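You operate a simulated robot arm through the tools that you are given. There is no shell and no other tool. Be economical: measure what you need, move in short steps, check, and stop when the job is done.

Carry out the task below with a simulated robot arm. There is one attempt and no reset: what you move stays moved.

## Task
Put things in order on the top of the dining table. At the end: the silver sink strainer stands where the grey stone pestle stood; the grey stone pestle stands where the cream pale bun stood; the clear short glass from the top of the dining table stands where the silver sink strainer stood; the cream pale bun stands on top of the white dish with a teal sponge; whatever was shut is shut again. Leave all else as you found it, and nothing knocked over.

Only the result counts: the job must be done as asked and must still hold three seconds after the hand-in. Knocking over, shifting, dropping, spilling or breaking anything else fails it.

## Robot
A 6-joint arm with a two-finger parallel gripper, fixed in place. Base frame: the origin is at the foot of the arm, x ahead of it, y to its left, z up; the work surface is at about z = 0. Lengths are in mm, angles in degrees, forces in N, time in s.
With the tool pointing down near the work surface it reaches from about 160 to 420 mm from the base axis. Its first joint turns from -66.0 to 66.0 degrees. Payload 1.57 kg.
The tool frame sits at the grasp point between the pads (the TCP): z along the fingers, y along the line on which they close. The tips reach 30 mm beyond it. Largest opening 80 mm; finger width 17, thickness 12; the body of the gripper, 40 by 82 mm, starts 80 mm behind the TCP.
Orientation is that of the tool frame in the base frame, as [roll, pitch, yaw] about the fixed x, y, z axes, in that order (R = Rz(yaw) Ry(pitch) Rx(roll)). With the fingers straight down and closing along the base's y, the tool's x points along the base's -x, its y along +y and its z along -z.

## Interface
- The arm moves only by the tool move_arm. Its argument "moves" is a list of rows, each an object (a shift or turn left out is 0, a gripper value left out holds the last) with "claw": the finger opening in mm, from 0 to 80; "delta_pos": the shift along the tool's x, y, z in mm, a list of three; "rot": the turn, a rotation vector about the tool's x, y, z in degrees, a list of three. In form: [{"claw": claw, "delta_pos": [tx, ty, tz], "rot": [ax, ay, az]}, ...]. A call has 1 to 10 rows; each row shifts and turns the commanded pose from where the row before left it, along the tool's axes as they then stand. Rows are played at 5 a second. More than 50 mm and 8.6 degrees between two rows, or a gripper value outside its range, and nothing of the call is played. Where a pose cannot be reached the arm comes as near as it can. A force on the tool above 40 N (or 10 N above the force at the start of the call, whichever is more), or a blocked arm, ends the call early, and 0.2 s more pass. The fingers move at their own pace (about 153 mm/s each) and stop on an object; they squeeze with about 27 N. The grip force told is the motor's: it shows also when the fingers shut on nothing. Time passes only in rows, and 0.2 s behind the last, so rows that do not move let the fingers close. The reply holds the time, the measured pose of the TCP, the force on the tool along the base axes, the opening and the grip force, in the units named above and with some noise, with the torque about the TCP (base axes, N m) and any sound that the robot's microphone picked up, and new pictures: "pictures" is both (left out), scene, wrist or none.
- Cameras (640 x 400 px; columns grow to the right, rows downward): "scene" is fixed at [58.3, -336.9, 418.7]; the picture's right is [0.73, -0.68, 0.00], its down [-0.43, -0.46, -0.78] and it looks along [0.53, 0.57, -0.63] (base axes); focal length 218 px, centre (320, 200). "wrist" rides on the gripper at [72, -7, -122] in the tool frame; the picture's right is [0.09, 1.00, 0.00], its down [-0.84, 0.08, -0.54] and it looks along [-0.54, 0.05, 0.84] (tool axes); focal length 238 px, centre (320, 200). There is no depth. A picture from a camera that has moved, and an enlarged one, comes with that camera's place and axes in the base frame and with its lens.
- inspect(camera, box): a new picture of the part [left, top, right, bottom] of that camera's present view, enlarged. It takes no simulated time.
- hand_in(): hands the job in; it is judged then, once.

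Work in short steps. Places have to be worked out from the pictures, the camera data and where the tool is seen: move nearer, look again, correct. Check each grasp and each placing, and mend what went wrong. You have 120 turns and 200 pictures in all, those below and enlarged ones among them. Open the gripper and draw the arm clear of the work before you hand the job in, unless the task says otherwise; then end with one line.

The tools are called after ">>>" as name(argument=value, ...) on one line, values as JSON. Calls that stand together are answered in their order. move_arm: Moves the arm, as the interface text tells. Its arguments: {"type":"object","properties":{"moves":{"type":"array"},"pictures":{"type":"string","enum":["both","scene","wrist","none"]}},"required":["moves"]} The other tools are called the same way: inspect (camera, box) takes an enlarged picture of a part of a camera's view; hand_in () hands the job in.

At the start:

```text
t: 0.0
tool_pos: [195.3, -118.9, 255.8]
orientation: [179.9, 0.0, 179.9]
force: [-0.3, -0.2, -0.8]
ft_torque: [-0.04, -0.01, -0.06]
width: 79.9
grasp_force: 0.0
```

scene: 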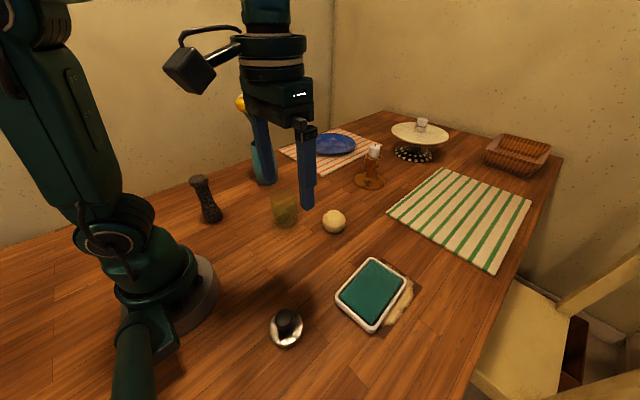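
wrist: 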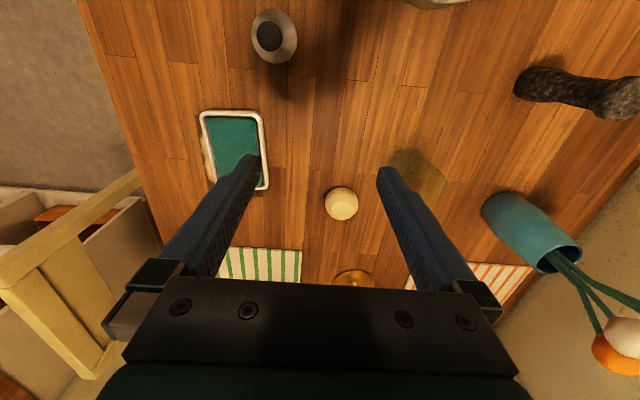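

I'll enlarge the views of the objects to measure them before I move.

>>> inspect(camera="scene", box=[170, 150, 370, 275])

>>> inspect(camera="scene", box=[250, 240, 442, 360])

>>> inspect(camera="wrist", box=[180, 0, 500, 200])

```text
3.20 times, centred on (270, 212) of scene
camera zoom: at [58.3, -336.9, 418.7], right [0.73, -0.68, 0.0], down [-0.43, -0.46, -0.78], along [0.53, 0.57, -0.63], focal length 698 px, centre (480, 160)
```

zoom: 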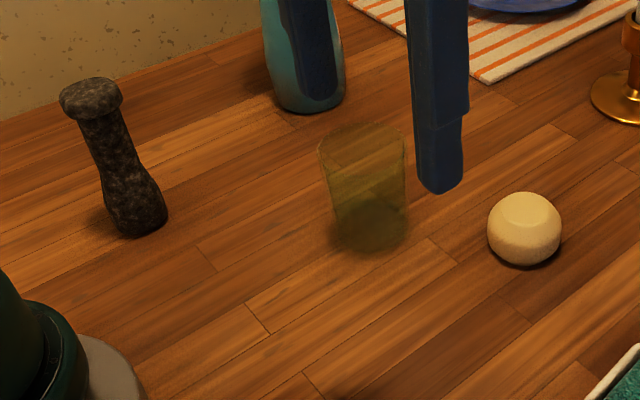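

```text
3.33 times, centred on (346, 300) of scene
camera zoom: at [58.3, -336.9, 418.7], right [0.73, -0.68, 0.0], down [-0.43, -0.46, -0.78], along [0.53, 0.57, -0.63], focal length 727 px, centre (233, -133)
```

zoom: 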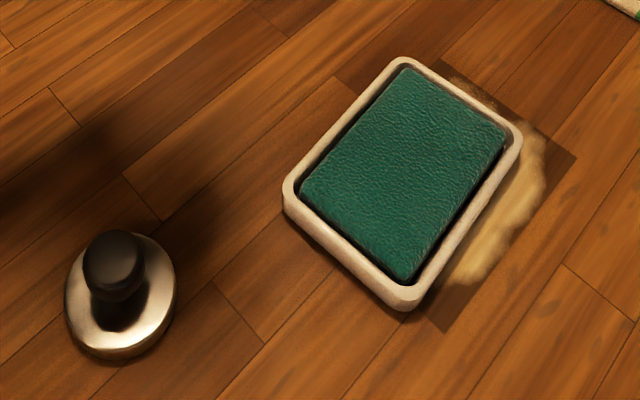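

```text
2.00 times, centred on (340, 100) of wrist
camera zoom: at [122.9, -126.2, 377.4], right [-0.09, 1.0, 0.0], down [0.84, 0.08, 0.54], along [0.54, 0.05, -0.84], focal length 477 px, centre (280, 400)
```

zoom: 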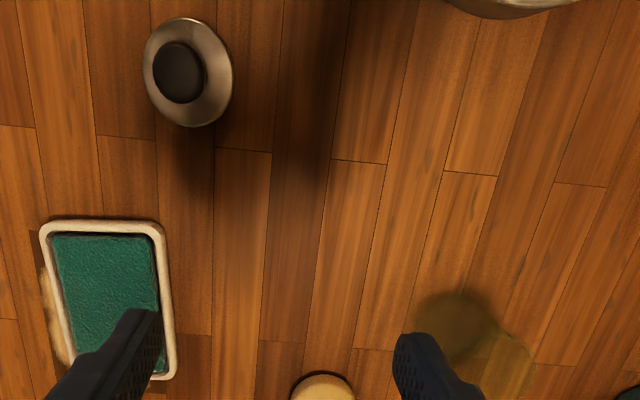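

The bun is near [354,-69], about 60 wide. I'll move above it and part of the way down, then look again.

>>> move_arm(moves=[{"claw": 80, "delta_pos": [-40, 12.5, 0]}, {"delta_pos": [-40, 12.5, 0]}, {"delta_pos": [-40, 12.5, 0]}, {"delta_pos": [-39, 12.5, 0]}, {"delta_pos": [0, 0, 40]}, {"delta_pos": [0, 0, 40]}, {"delta_pos": [0, 0, 40]}, {}])

```text
t: 1.8
tool_pos: [333.7, -68.5, 123.0]
orientation: [-179.9, 0.0, -179.9]
force: [-0.8, 0.3, -0.2]
ft_torque: [0.03, -0.02, 0.02]
width: 80.2
grasp_force: 0.1
out of reach, approached as far as the arm can: row 4
camera wrist: at [260.8, -76.1, 244.9], right [-0.09, 1.0, 0.0], down [0.84, 0.08, 0.54], along [0.54, 0.05, -0.84], focal length 238 px, centre (320, 200)
```

scene: 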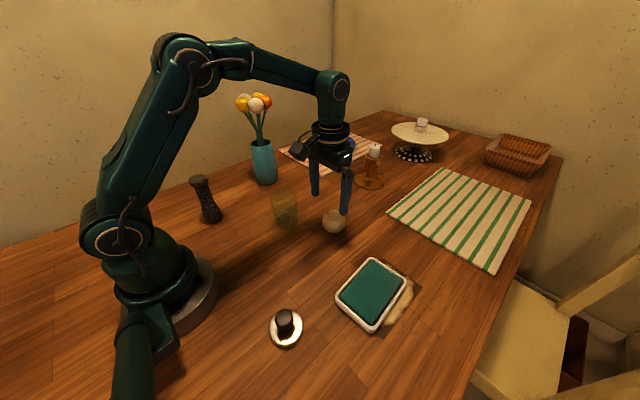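
wrist: 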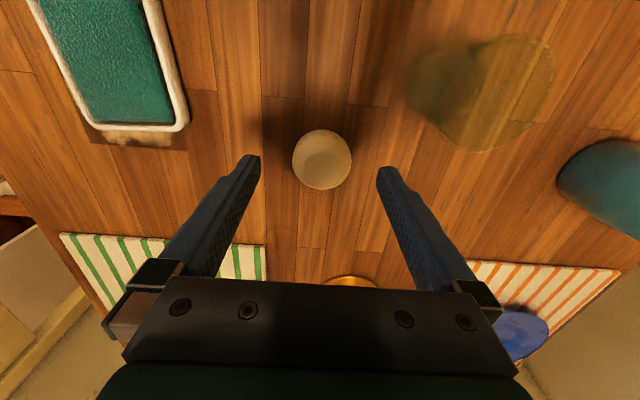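

The wrist view puts the bun at about [354,-66.5], 58 wide. I'll line up and go down to z≈38.

>>> move_arm(moves=[{"delta_pos": [-20, 2, 0]}, {"delta_pos": [0, 0, 30]}, {"delta_pos": [0, 0, 30]}, {"delta_pos": [0, 0, 25]}, {}])

```text
t: 3.0
tool_pos: [355.6, -66.6, 36.8]
orientation: [-180.0, 0.0, 180.0]
force: [-0.7, -0.6, -0.1]
ft_torque: [-0.02, -0.01, 0.01]
width: 80.1
grasp_force: 0.1
camera wrist: at [282.0, -73.1, 159.0], right [-0.09, 1.0, 0.0], down [0.84, 0.08, 0.54], along [0.54, 0.05, -0.84], focal length 238 px, centre (320, 200)
```

scene: 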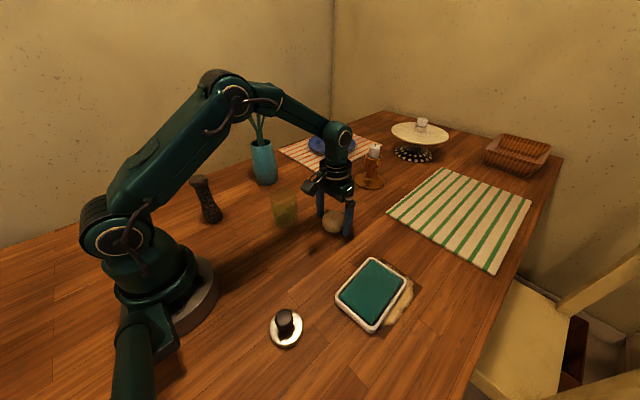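
wrist: 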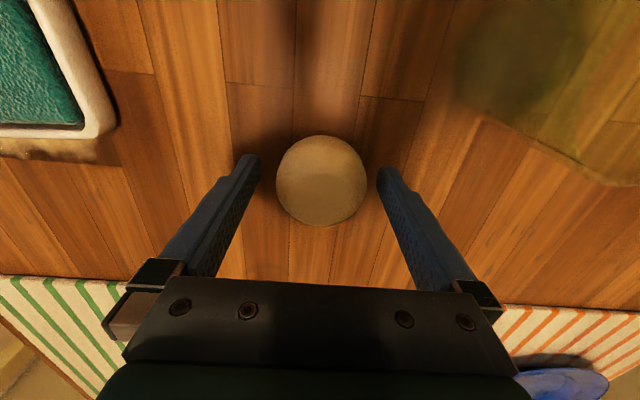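

The bun is centred between the pads at about [354,-66], so I'll close on it.

>>> move_arm(moves=[{"claw": 40}, {}, {}], pictures="none")

```text
t: 3.8
tool_pos: [356.2, -65.8, 37.3]
orientation: [-180.0, 0.1, 180.0]
force: [-0.2, 0.0, 0.0]
ft_torque: [0.05, 0.0, -0.01]
width: 56.8
grasp_force: 27.5
```

The bun is gripped at 56.8. I'll lift it and carry it over the dish.

>>> move_arm(moves=[{"delta_pos": [0, 0, -40]}, {"delta_pos": [0, 0, -45]}, {"delta_pos": [16, -36, 0]}, {"delta_pos": [16, -36, 0]}, {"delta_pos": [16, -36, 0]}, {"delta_pos": [16, -36, 0]}, {"delta_pos": [16, -36, 0]}, {}])

```text
t: 5.6
tool_pos: [275.2, -244.1, 120.8]
orientation: [180.0, -0.1, 180.0]
force: [0.3, 0.5, -0.7]
ft_torque: [0.02, -0.03, 0.0]
width: 56.8
grasp_force: 26.6
camera wrist: at [202.8, -252.1, 243.4], right [-0.09, 1.0, 0.0], down [0.84, 0.08, 0.54], along [0.54, 0.05, -0.84], focal length 238 px, centre (320, 200)
```

scene: 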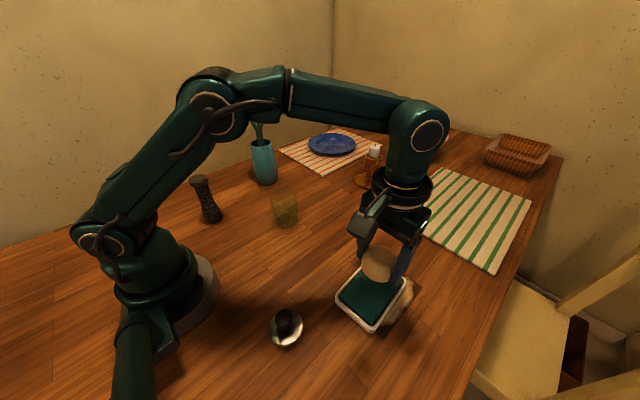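
wrist: 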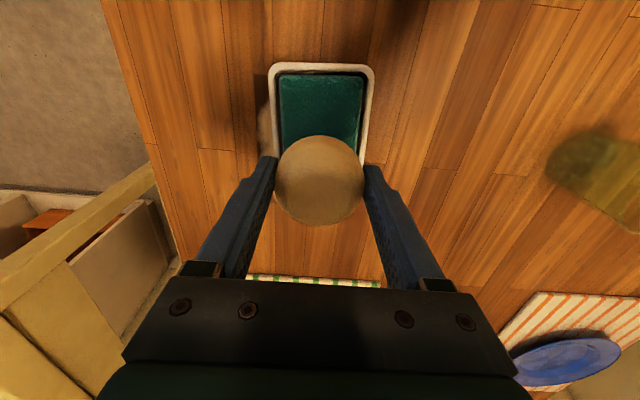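

The dish spans x≈218–345 with its centre near [281,-246]. I'll correct by [+8,-3] and lower to just above the sponge.

>>> move_arm(moves=[{"delta_pos": [-8, -3, 0]}, {"delta_pos": [0, 0, 30]}, {"delta_pos": [0, 0, 25]}, {}])

>>> inspect(camera="scene", box=[310, 210, 450, 340])

```text
t: 6.6
tool_pos: [283.8, -247.2, 67.1]
orientation: [-179.9, 0.0, -180.0]
force: [-0.6, 0.0, -0.3]
ft_torque: [0.04, -0.03, 0.03]
width: 56.8
grasp_force: 27.0
camera wrist: at [210.3, -254.6, 188.4], right [-0.09, 1.0, 0.0], down [0.84, 0.08, 0.54], along [0.54, 0.05, -0.84], focal length 238 px, centre (320, 200)
```

scene: 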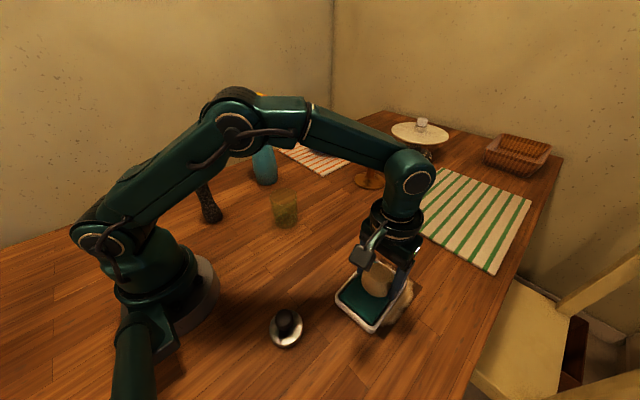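
wrist: 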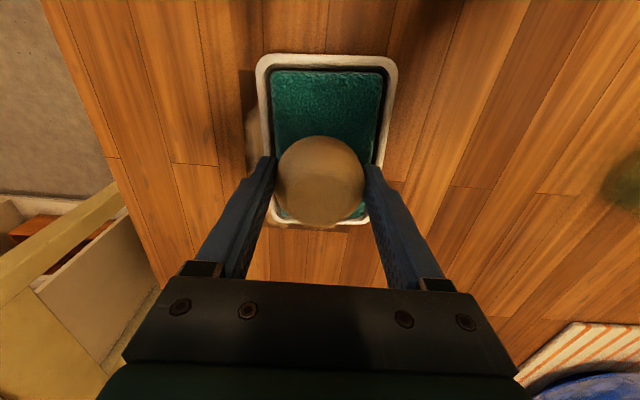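

```text
3.08 times, centred on (380, 275) of scene
camera zoom: at [58.4, -336.9, 418.7], right [0.73, -0.68, 0.0], down [-0.43, -0.46, -0.78], along [0.53, 0.57, -0.63], focal length 671 px, centre (135, -31)
```

zoom: 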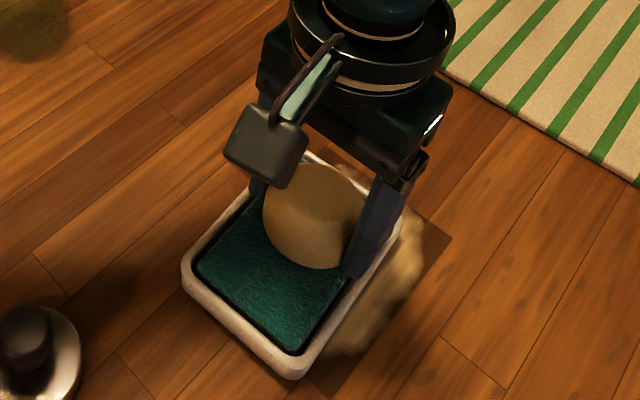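

The bun is centred on the dish. I'll lower it in small steps and watch for contact.

>>> move_arm(moves=[{"delta_pos": [0, 0, 3]}, {"delta_pos": [0, 0, 3]}, {"delta_pos": [0, 0, 3]}, {}], pictures="none")

>>> inspect(camera="scene", box=[330, 240, 430, 340])

```text
t: 7.6
tool_pos: [283.2, -249.0, 58.2]
orientation: [-179.9, 0.1, 179.9]
force: [-1.3, 8.4, 27.9]
ft_torque: [0.19, -0.17, 0.11]
width: 56.7
grasp_force: 26.9
```

```text
4.00 times, centred on (380, 290) of scene
camera zoom: at [58.3, -336.8, 418.8], right [0.73, -0.68, 0.0], down [-0.43, -0.46, -0.78], along [0.53, 0.57, -0.63], focal length 873 px, centre (80, -160)
```

zoom: 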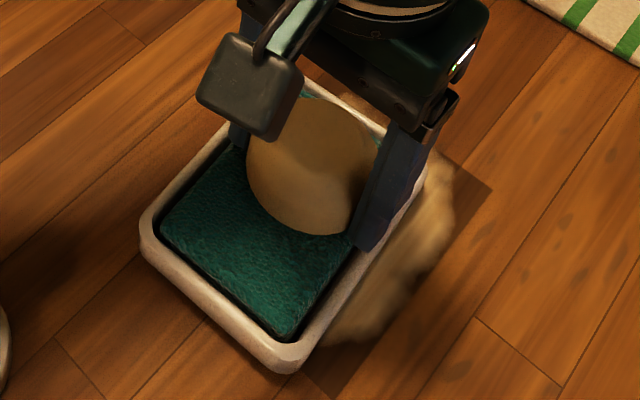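

Contact shows about 28 N with a side force. I'll ease up slightly before releasing.

>>> move_arm(moves=[{"delta_pos": [0, 0, -1.5]}, {}], pictures="wrist")

```text
t: 8.2
tool_pos: [283.2, -249.3, 57.7]
orientation: [180.0, 0.0, -180.0]
force: [2.5, 0.2, 6.6]
ft_torque: [-0.11, -0.21, 0.03]
width: 56.6
grasp_force: 27.3
camera wrist: at [210.6, -255.7, 180.2], right [-0.09, 1.0, 0.0], down [0.84, 0.08, 0.54], along [0.54, 0.05, -0.84], focal length 238 px, centre (320, 200)
```

wrist: 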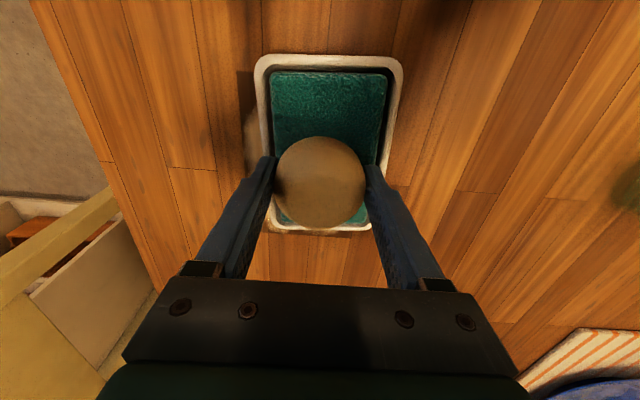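

The bun is resting with light contact. I'll open a little and lift straight up.

>>> move_arm(moves=[{"claw": 66}, {"claw": 66}, {"delta_pos": [0, 0, -15]}, {"claw": 80, "delta_pos": [0, 0, -40]}, {"delta_pos": [0, 0, -45]}, {}])

>>> inspect(camera="scene", box=[310, 230, 450, 340])

```text
t: 9.6
tool_pos: [284.4, -247.3, 159.0]
orientation: [-179.9, 0.0, 180.0]
force: [-0.3, 0.3, 0.3]
ft_torque: [-0.03, 0.01, 0.0]
width: 79.9
grasp_force: 0.0
camera wrist: at [211.7, -254.5, 280.1], right [-0.09, 1.0, 0.0], down [0.84, 0.08, 0.54], along [0.54, 0.05, -0.84], focal length 238 px, centre (320, 200)
```

scene: 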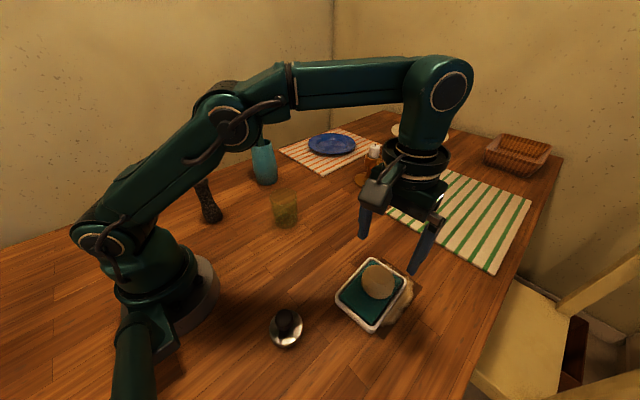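
wrist: 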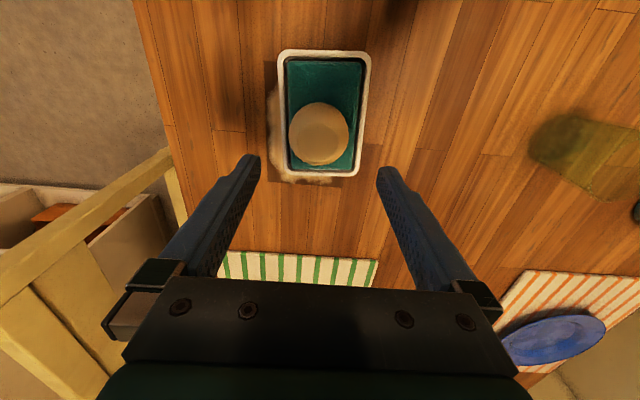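

```text
3.64 times, centred on (380, 285) of scene
camera zoom: at [58.3, -336.9, 418.7], right [0.73, -0.68, 0.0], down [-0.43, -0.46, -0.78], along [0.53, 0.57, -0.63], focal length 793 px, centre (102, -109)
```

zoom: 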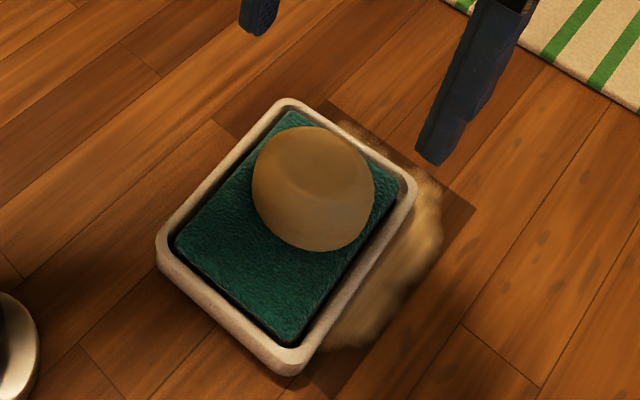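

The bun sits on the sponge and the dish looks unmoved. Next is the pestle near [141,185], which I'll approach high.

>>> move_arm(moves=[{"delta_pos": [15, 40, -20]}, {"delta_pos": [15, 40, -20]}, {"delta_pos": [15, 40, -20]}, {"delta_pos": [0, 45, -7]}, {"delta_pos": [0, 45, -7]}, {"delta_pos": [0, 45, -7]}, {"delta_pos": [20, 40, 0]}, {"delta_pos": [20, 40, 0]}, {"delta_pos": [20, 40, 0]}, {}])

```text
t: 11.8
tool_pos: [177.6, 129.8, 240.0]
orientation: [-180.0, 0.0, 179.9]
force: [0.2, 0.1, 0.4]
ft_torque: [0.0, -0.01, -0.05]
width: 80.3
grasp_force: 0.0
camera wrist: at [105.6, 121.7, 362.2], right [-0.09, 1.0, 0.0], down [0.84, 0.08, 0.54], along [0.54, 0.05, -0.84], focal length 238 px, centre (320, 200)
```

scene: 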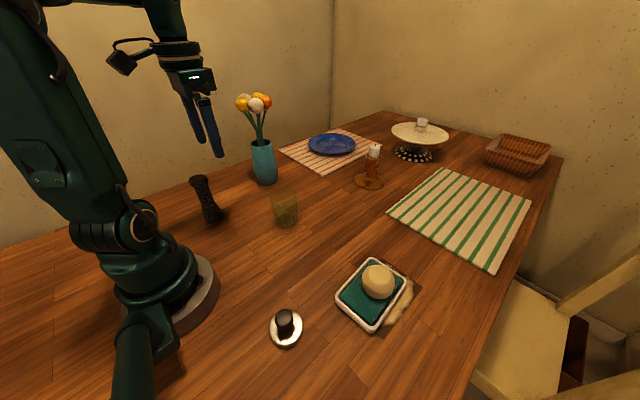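
wrist: 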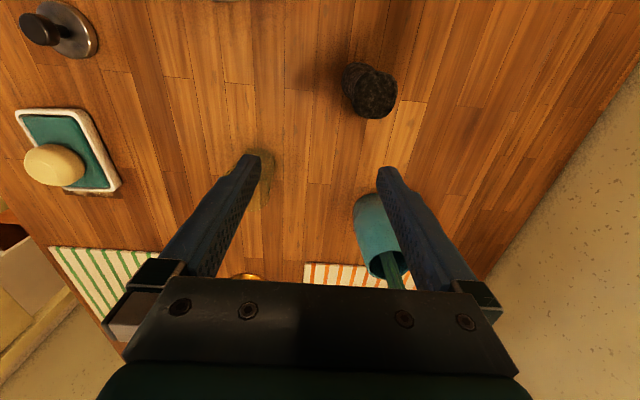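

The pestle is at about [141,179], roughly 120 tall. I'll move above it and lower a little to check.

>>> move_arm(moves=[{"delta_pos": [18, 25, 0]}, {"delta_pos": [18, 24.5, 0]}, {"delta_pos": [0, 0, 30]}, {"delta_pos": [0, 0, 25]}, {}])

>>> inspect(camera="wrist", box=[220, 0, 440, 200])

>>> inspect(camera="scene", box=[130, 100, 290, 240])

```text
t: 13.0
tool_pos: [141.2, 176.4, 186.1]
orientation: [-180.0, 0.0, 180.0]
force: [-0.1, -0.4, -0.3]
ft_torque: [-0.01, -0.01, -0.01]
width: 80.1
grasp_force: 0.0
camera wrist: at [67.8, 170.0, 307.3], right [-0.09, 1.0, 0.0], down [0.84, 0.08, 0.54], along [0.54, 0.05, -0.84], focal length 238 px, centre (320, 200)
```

scene: 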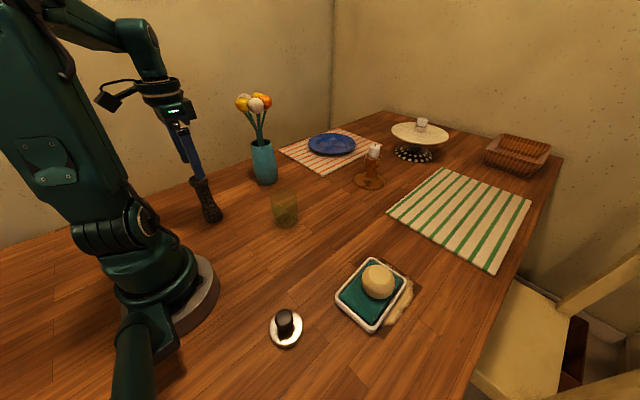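
wrist: 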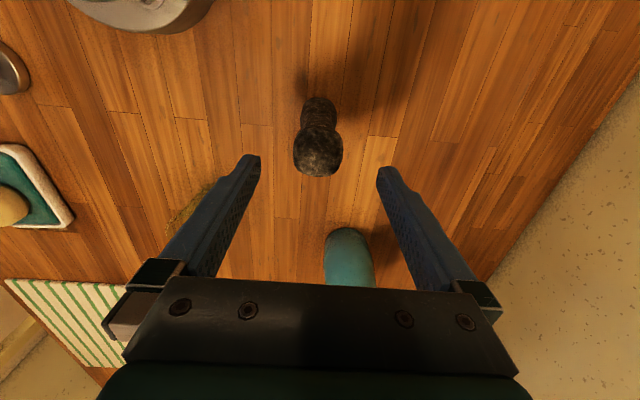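

```text
2.00 times, centred on (330, 100) of wrist
camera zoom: at [67.8, 170.0, 307.3], right [-0.09, 1.0, 0.0], down [0.84, 0.08, 0.54], along [0.54, 0.05, -0.84], focal length 477 px, centre (300, 400)
```

zoom: 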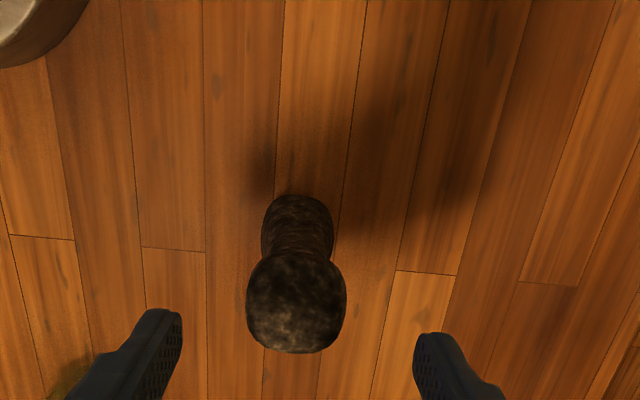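

```text
2.86 times, centred on (210, 170) of scene
camera zoom: at [58.3, -336.9, 418.7], right [0.73, -0.68, 0.0], down [-0.43, -0.46, -0.78], along [0.53, 0.57, -0.63], focal length 623 px, centre (634, 286)
```

zoom: 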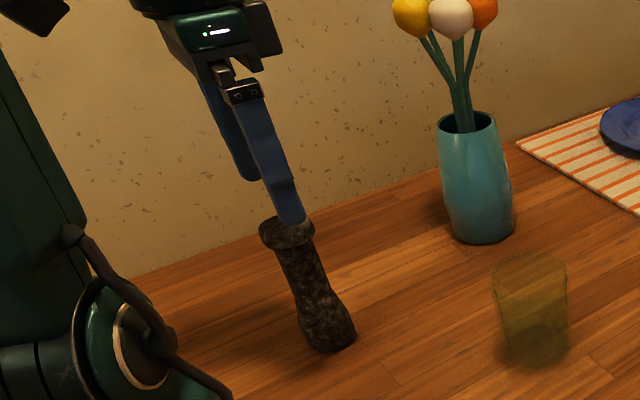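

The pestle is at about [142,175], centred between the fingers, with a knob about 42 wide. I'll lower to z≈95 and grip the head.

>>> move_arm(moves=[{"delta_pos": [-1, -1, 30]}, {"delta_pos": [0, 0, 30]}, {"delta_pos": [0, 0, 30]}, {}])

>>> inspect(camera="scene", box=[130, 100, 290, 240])

```text
t: 14.0
tool_pos: [142.7, 173.8, 94.8]
orientation: [-180.0, 0.0, -179.9]
force: [-0.3, 0.6, 0.8]
ft_torque: [-0.03, 0.02, 0.01]
width: 80.1
grasp_force: 0.1
camera wrist: at [69.0, 168.2, 216.4], right [-0.09, 1.0, 0.0], down [0.84, 0.08, 0.54], along [0.54, 0.05, -0.84], focal length 238 px, centre (320, 200)
```

scene: 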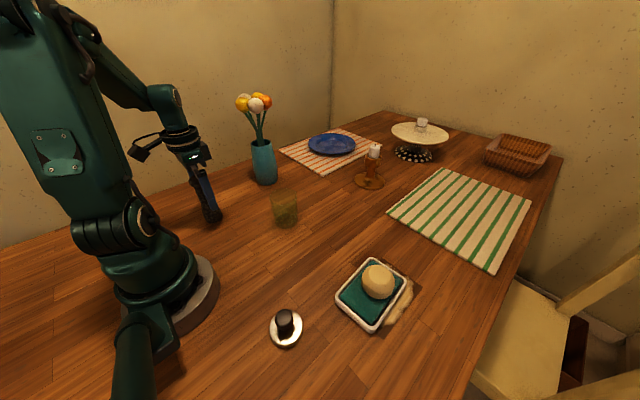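
wrist: 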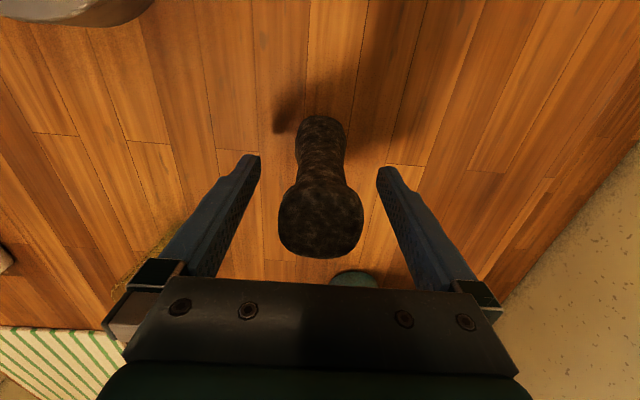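

```text
2.86 times, centred on (210, 170) of scene
camera zoom: at [58.3, -336.9, 418.7], right [0.73, -0.68, 0.0], down [-0.43, -0.46, -0.78], along [0.53, 0.57, -0.63], focal length 623 px, centre (634, 286)
```

zoom: 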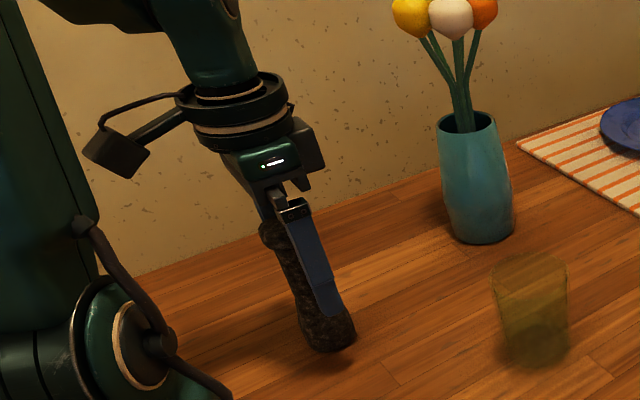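

The head spans z≈98–121. I'll raise by 6 so it sits at the pads, then close.

>>> move_arm(moves=[{"delta_pos": [0, 1, -6]}, {"claw": 30}, {}, {}], pictures="wrist")

```text
t: 15.0
tool_pos: [142.0, 176.5, 99.9]
orientation: [-179.9, 0.0, 180.0]
force: [-0.5, 0.2, 0.6]
ft_torque: [0.01, 0.05, 0.02]
width: 39.3
grasp_force: 27.3
camera wrist: at [69.0, 169.4, 222.3], right [-0.09, 1.0, 0.0], down [0.84, 0.08, 0.54], along [0.54, 0.05, -0.84], focal length 238 px, centre (320, 200)
```

wrist: 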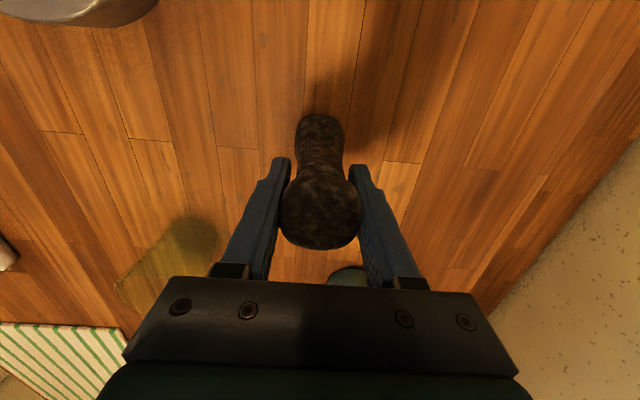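

The head is gripped at 39.3. I'll lift and carry it on the near side of the glass.

>>> move_arm(moves=[{"delta_pos": [0, 0, -20]}, {"delta_pos": [0, 0, -40]}, {"delta_pos": [0, 0, -40]}, {"delta_pos": [-14.5, -34, 0]}, {"delta_pos": [-14.5, -34, 0]}, {"delta_pos": [-14.5, -34, 0]}, {"delta_pos": [-14.5, -34, 0]}, {"delta_pos": [-20, -40, 0]}, {"delta_pos": [-20, -40, 0]}, {}])

```text
t: 17.2
tool_pos: [241.9, -40.2, 202.3]
orientation: [-180.0, 0.0, -179.9]
force: [0.0, -0.2, -2.7]
ft_torque: [0.01, 0.0, 0.0]
width: 39.1
grasp_force: 27.1
camera wrist: at [168.7, -46.7, 323.0], right [-0.09, 1.0, 0.0], down [0.84, 0.08, 0.54], along [0.54, 0.05, -0.84], focal length 238 px, centre (320, 200)
```

scene: 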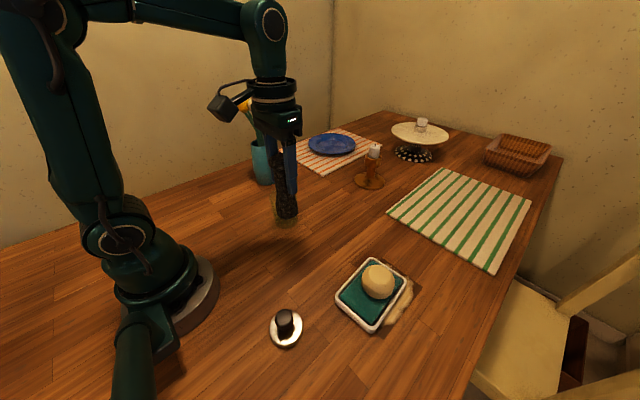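
wrist: 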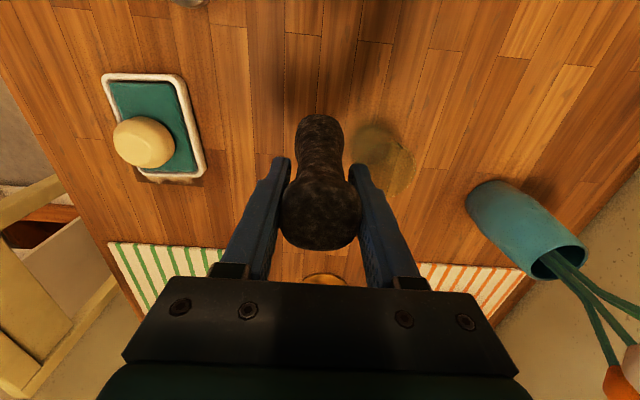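

The pestle hangs straight. I'll move it over the bun's old spot [354,-66] while lowering.

>>> move_arm(moves=[{"delta_pos": [-28, -6.5, 15]}, {"delta_pos": [-28, -6.5, 15]}, {"delta_pos": [-28, -6.5, 15]}, {"delta_pos": [-28, -6.5, 15]}, {"delta_pos": [0, 0, 20]}, {}, {}])

```text
t: 18.8
tool_pos: [350.4, -65.5, 120.4]
orientation: [-179.9, 0.0, -180.0]
force: [0.3, 0.5, -1.9]
ft_torque: [-0.02, 0.0, 0.0]
width: 39.2
grasp_force: 27.7
camera wrist: at [279.0, -72.8, 242.8], right [-0.09, 1.0, 0.0], down [0.84, 0.08, 0.54], along [0.54, 0.05, -0.84], focal length 238 px, centre (320, 200)
```

scene: 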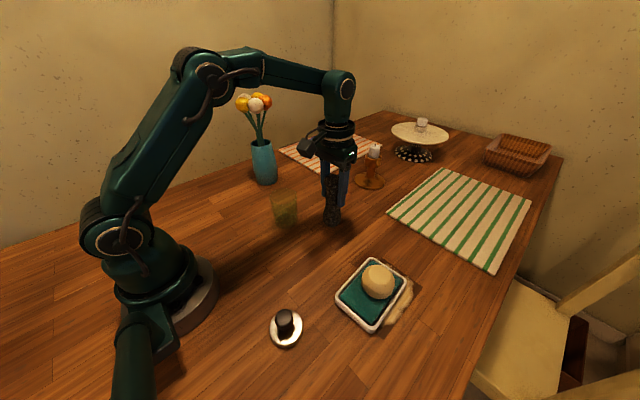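
wrist: 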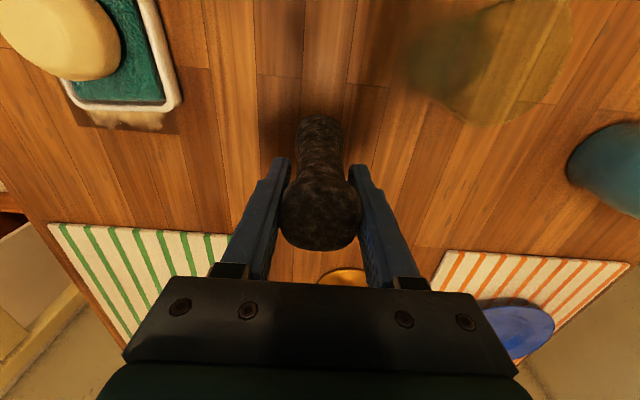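

Now at [350.4,-65.5], so I'll move +3.5 in x and lower to the grasp height (TCP z≈101), watching for contact.

>>> move_arm(moves=[{"delta_pos": [-3.5, -0.5, 8]}, {"delta_pos": [0, 0, 6]}, {"delta_pos": [0, 0, 3]}, {"delta_pos": [0, 0, 2]}, {}], pictures="none")

```text
t: 20.0
tool_pos: [356.4, -66.4, 101.5]
orientation: [-180.0, 0.1, -179.9]
force: [-0.2, 0.2, -2.6]
ft_torque: [0.01, 0.02, -0.04]
width: 39.4
grasp_force: 27.2
```

Still hanging with 2.6 N of weight, and about 2 too far in x. I'll lower a little more.

>>> move_arm(moves=[{"delta_pos": [1.5, 0, 1]}, {"delta_pos": [0, 0, 1]}, {}], pictures="none")

```text
t: 20.8
tool_pos: [356.6, -67.2, 100.6]
orientation: [-180.0, 0.0, -180.0]
force: [-3.1, 0.8, 9.2]
ft_torque: [0.19, 0.36, 0.04]
width: 39.2
grasp_force: 27.1
```

Contact was made, but x reads about 2 mm far. I'll lift slightly, shift back 2 and set it down.

>>> move_arm(moves=[{"delta_pos": [0, 0, -3]}, {"delta_pos": [2, 0.5, 0]}, {"delta_pos": [0, 0, 2]}, {"delta_pos": [0, 0, 1]}, {}], pictures="wrist")

```text
t: 22.0
tool_pos: [353.1, -65.8, 100.1]
orientation: [180.0, 0.2, 180.0]
force: [-1.0, -0.8, 5.7]
ft_torque: [0.09, 0.14, 0.02]
width: 39.3
grasp_force: 26.7
camera wrist: at [280.8, -72.9, 222.0], right [-0.09, 1.0, 0.0], down [0.84, 0.08, 0.54], along [0.54, 0.05, -0.84], focal length 238 px, centre (320, 200)
```

wrist: 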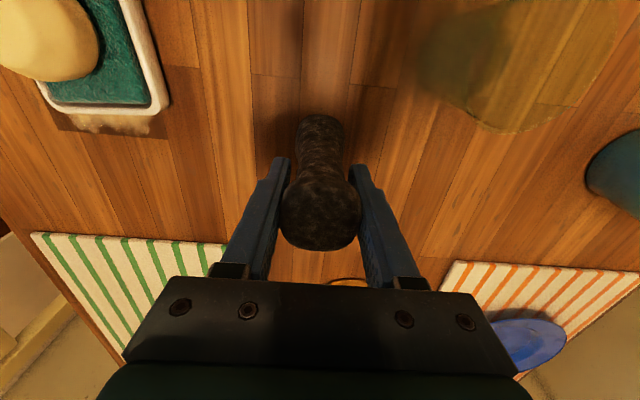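

The pestle is standing on the table with light contact at [353,-66]. I'll open slowly and lift off.

>>> move_arm(moves=[{"claw": 48}, {"claw": 70}, {"claw": 80}, {"delta_pos": [0, 0, -30]}, {"delta_pos": [10, 0, -40]}, {"delta_pos": [20, 0, -30]}, {}])

>>> inspect(camera="scene", box=[250, 150, 410, 250])

```text
t: 23.6
tool_pos: [323.9, -66.8, 200.3]
orientation: [180.0, 0.0, 179.9]
force: [-0.2, 0.3, 0.2]
ft_torque: [0.01, 0.01, -0.03]
width: 79.9
grasp_force: 0.0
camera wrist: at [251.7, -73.4, 322.1], right [-0.09, 1.0, 0.0], down [0.84, 0.08, 0.54], along [0.54, 0.05, -0.84], focal length 238 px, centre (320, 200)
```

scene: 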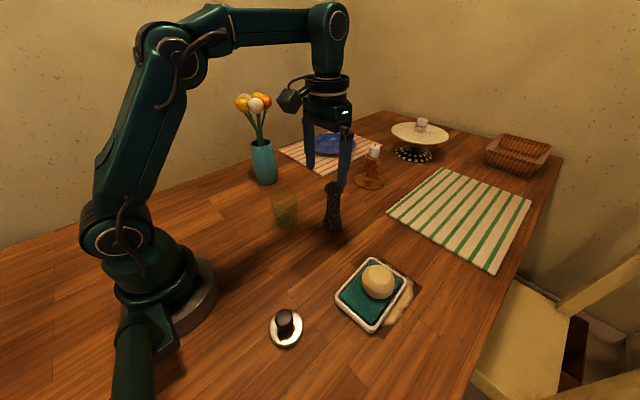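
wrist: 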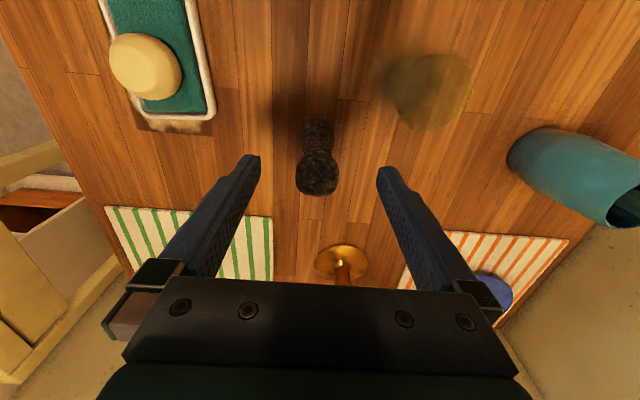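

```text
4.00 times, centred on (330, 200) of scene
camera zoom: at [58.3, -336.9, 418.7], right [0.73, -0.68, 0.0], down [-0.43, -0.46, -0.78], along [0.53, 0.57, -0.63], focal length 873 px, centre (280, 200)
```

zoom: 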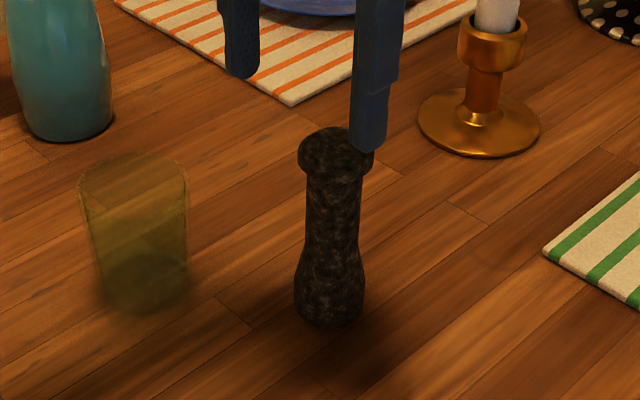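

The pestle stands upright at about [354,-66]. Next I'll move high over the strainer near [120,-184].

>>> move_arm(moves=[{"delta_pos": [41, -20, 0]}, {"delta_pos": [41, -22, 0]}, {"delta_pos": [41, -24, 0]}, {"delta_pos": [41, -25, 0]}, {"delta_pos": [40, -26, 0]}, {"delta_pos": [0, 0, 40]}, {"delta_pos": [0, 0, 30]}, {}])

>>> inspect(camera="wrist", box=[220, 0, 440, 200])

```text
t: 25.4
tool_pos: [118.1, -180.0, 129.6]
orientation: [-180.0, -0.1, 179.9]
force: [-0.5, -0.1, 0.8]
ft_torque: [0.01, -0.02, 0.02]
width: 80.1
grasp_force: 0.0
camera wrist: at [45.3, -188.2, 251.7], right [-0.09, 1.0, 0.0], down [0.84, 0.08, 0.54], along [0.54, 0.05, -0.84], focal length 238 px, centre (320, 200)
```

scene: 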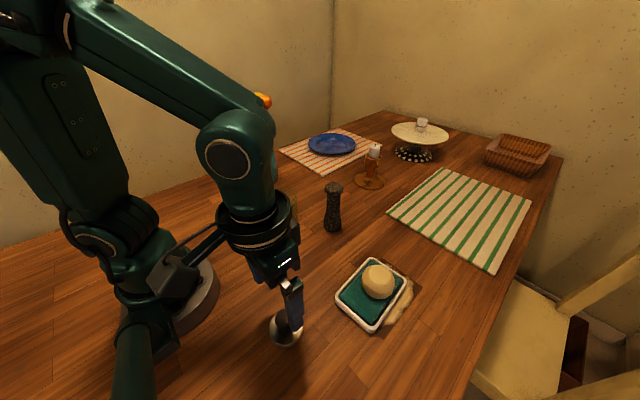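
wrist: 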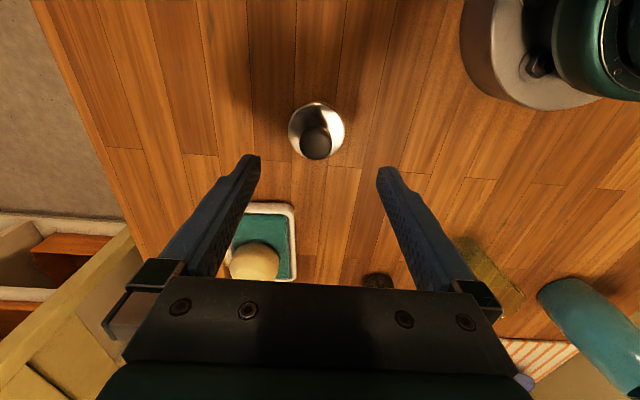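

```text
2.00 times, centred on (330, 100) of wrist
camera zoom: at [45.3, -188.2, 251.7], right [-0.09, 1.0, 0.0], down [0.84, 0.08, 0.54], along [0.54, 0.05, -0.84], focal length 477 px, centre (300, 400)
```

zoom: 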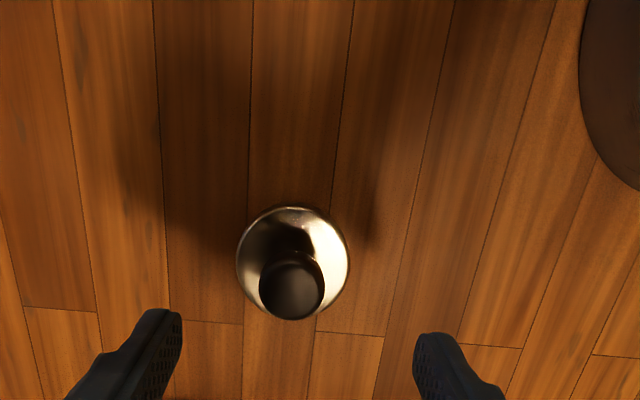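

The strainer is at about [120,-185.5], its disc 58 across, with a knob 30 wide and its top at z≈38. I'll centre on it and lower to TCP z≈48, keeping the tips above the disc.

>>> move_arm(moves=[{"claw": 60, "delta_pos": [-2, -5.5, 0]}, {"delta_pos": [0, 0, 40]}, {"delta_pos": [0, 0, 30]}, {"delta_pos": [0, 0, 11]}, {}])

>>> inspect(camera="scene", box=[230, 260, 350, 360])

```text
t: 26.6
tool_pos: [121.5, -188.8, 47.8]
orientation: [-179.9, 0.0, 179.9]
force: [-0.1, -0.4, 1.0]
ft_torque: [0.0, 0.0, -0.01]
width: 60.0
grasp_force: 0.1
camera wrist: at [47.7, -194.4, 171.0], right [-0.09, 1.0, 0.0], down [0.84, 0.08, 0.54], along [0.54, 0.05, -0.84], focal length 238 px, centre (320, 200)
```

scene: 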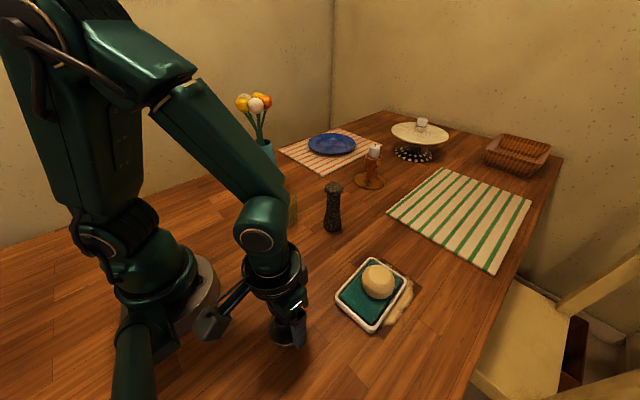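
wrist: 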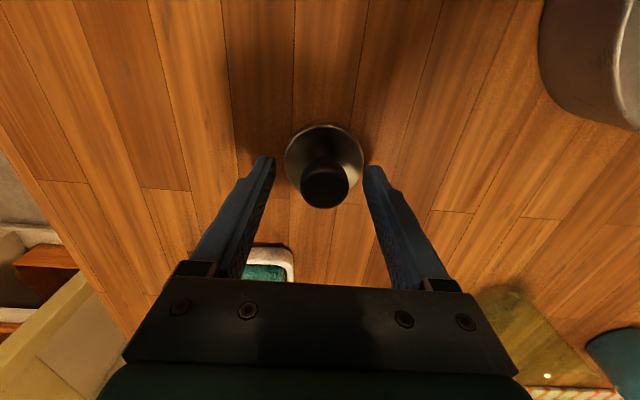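

```text
4.00 times, centred on (290, 310) of scene
camera zoom: at [58.4, -336.9, 418.7], right [0.73, -0.68, 0.0], down [-0.43, -0.46, -0.78], along [0.53, 0.57, -0.63], focal length 873 px, centre (440, -240)
```

zoom: 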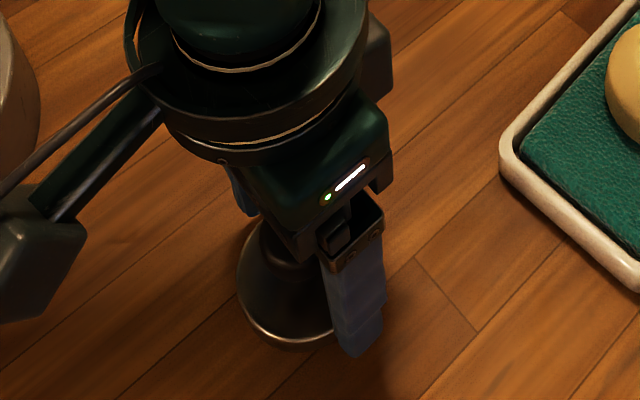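

The knob reads y≈-184.7 against a TCP of -188.8. I'll shift +3.5 and close.

>>> move_arm(moves=[{"delta_pos": [0.5, 3.5, 0]}, {"claw": 15}, {}, {}], pictures="wrist")

```text
t: 27.6
tool_pos: [119.8, -184.5, 49.8]
orientation: [-180.0, 0.0, 180.0]
force: [0.3, 0.6, -0.2]
ft_torque: [-0.01, 0.03, -0.01]
width: 28.6
grasp_force: 26.9
camera wrist: at [47.5, -191.3, 171.5], right [-0.09, 1.0, 0.0], down [0.84, 0.08, 0.54], along [0.54, 0.05, -0.84], focal length 238 px, centre (320, 200)
```

wrist: 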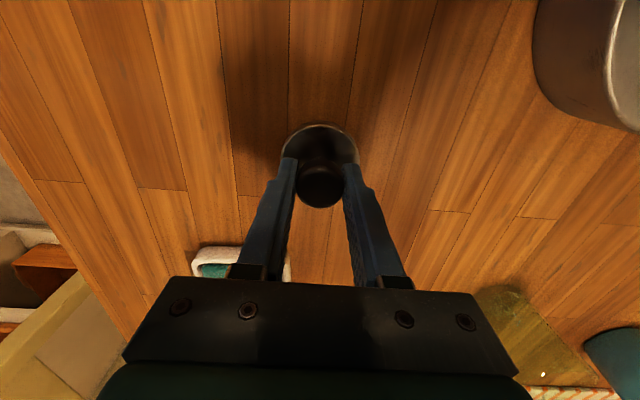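

The knob is held at 28.6. I'll lift it and carry it around, near the base, towards the pestle's old spot at [142,175].

>>> move_arm(moves=[{"delta_pos": [0, 0, -20]}, {"delta_pos": [0, 0, -40]}, {"delta_pos": [0, 0, -40]}, {"delta_pos": [-26, 41, 0]}, {"delta_pos": [-27, 42, 0]}, {"delta_pos": [-27, 42, 0]}, {"delta_pos": [0, 45, 0]}, {"delta_pos": [0, 45, 0]}, {"delta_pos": [14.5, 36.25, 0]}, {}])

```text
t: 29.8
tool_pos: [187.6, 66.7, 148.8]
orientation: [-180.0, 0.0, -179.9]
force: [0.8, 0.1, -1.2]
ft_torque: [-0.03, -0.04, 0.01]
width: 28.2
grasp_force: 26.3
camera wrist: at [114.9, 59.0, 271.5], right [-0.09, 1.0, 0.0], down [0.84, 0.08, 0.54], along [0.54, 0.05, -0.84], focal length 238 px, centre (320, 200)
```

scene: 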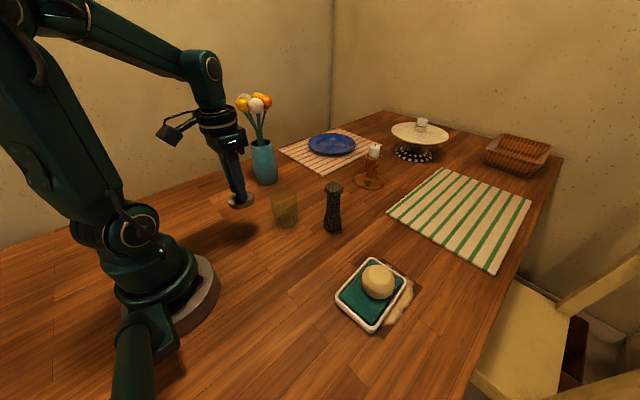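
wrist: 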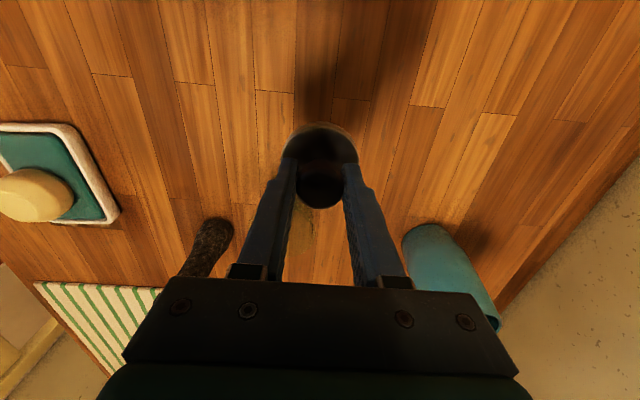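

Held well and level. I'll finish the carry to [142,175] and lower to about z=62.

>>> move_arm(moves=[{"delta_pos": [15, 36, 0]}, {"delta_pos": [15, 36, 0]}, {"delta_pos": [15.5, 36, 0]}, {"delta_pos": [0, 0, 40]}, {"delta_pos": [0, 0, 40]}, {}, {}], pictures="wrist")

```text
t: 31.4
tool_pos: [142.5, 174.0, 68.4]
orientation: [-180.0, 0.1, 180.0]
force: [0.0, -0.5, 0.2]
ft_torque: [-0.02, 0.04, 0.01]
width: 28.5
grasp_force: 27.1
camera wrist: at [69.3, 167.4, 190.9], right [-0.09, 1.0, 0.0], down [0.84, 0.08, 0.54], along [0.54, 0.05, -0.84], focal length 238 px, centre (320, 200)
```

wrist: 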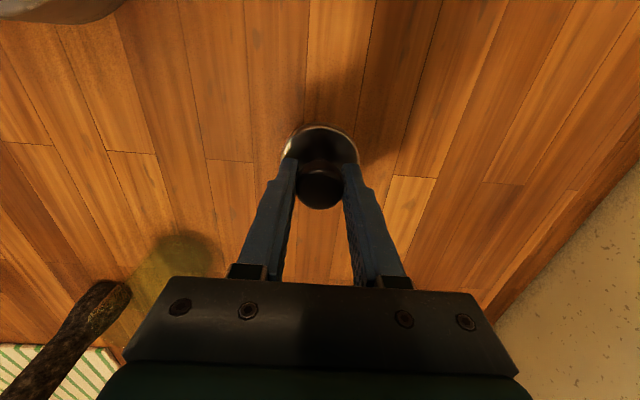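

At [142.5,174]. I'll lower the last 19 mm, gently at the end.

>>> move_arm(moves=[{"delta_pos": [0, 1, 10]}, {"delta_pos": [0, 0, 6]}, {"delta_pos": [0, 0, 2]}, {"delta_pos": [0, 0, 1]}, {}], pictures="none")

```text
t: 32.6
tool_pos: [141.3, 174.8, 49.7]
orientation: [-180.0, -0.1, 179.9]
force: [-0.2, 1.6, 2.6]
ft_torque: [0.02, -0.02, 0.02]
width: 28.4
grasp_force: 27.2
```

Light contact with the table, so I'll release and lift.

>>> move_arm(moves=[{"delta_pos": [0, 0, 0.5]}, {"claw": 45}, {"claw": 60}, {"delta_pos": [0, 0, -40]}, {"delta_pos": [0, 0, -50]}, {"claw": 80, "delta_pos": [0, 0, -40]}, {}])

>>> inspect(camera="scene", box=[170, 150, 330, 250])

```text
t: 34.2
tool_pos: [142.5, 173.2, 178.0]
orientation: [180.0, 0.0, 180.0]
force: [0.4, -0.5, 0.1]
ft_torque: [-0.03, 0.01, 0.01]
width: 80.1
grasp_force: 0.1
camera wrist: at [69.7, 166.3, 300.1], right [-0.09, 1.0, 0.0], down [0.84, 0.08, 0.54], along [0.54, 0.05, -0.84], focal length 238 px, centre (320, 200)
```

scene: 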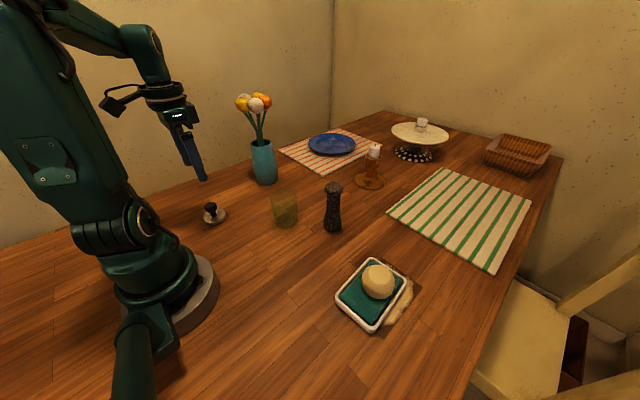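
wrist: 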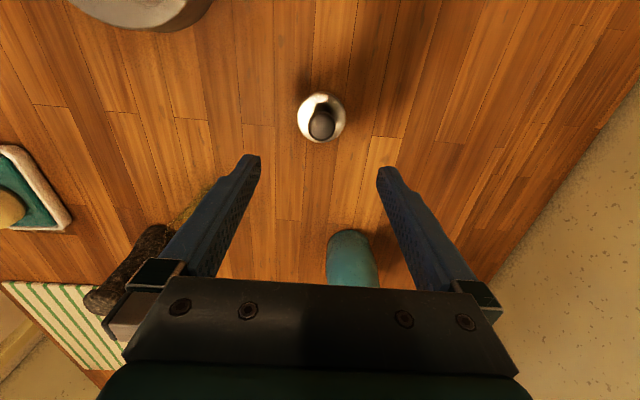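

```text
4.00 times, centred on (250, 200) of scene
camera zoom: at [58.3, -336.9, 418.7], right [0.73, -0.68, 0.0], down [-0.43, -0.46, -0.78], along [0.53, 0.57, -0.63], focal length 873 px, centre (600, 200)
```

zoom: 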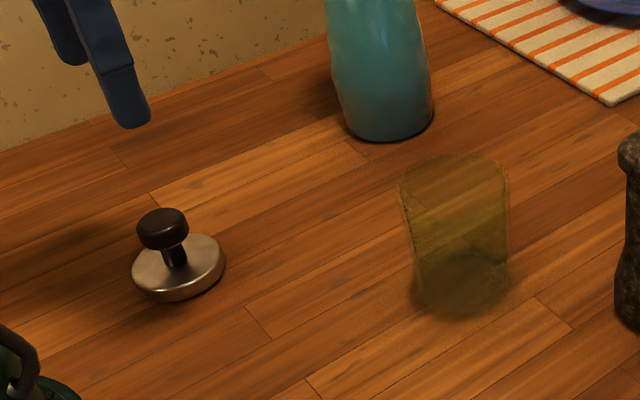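

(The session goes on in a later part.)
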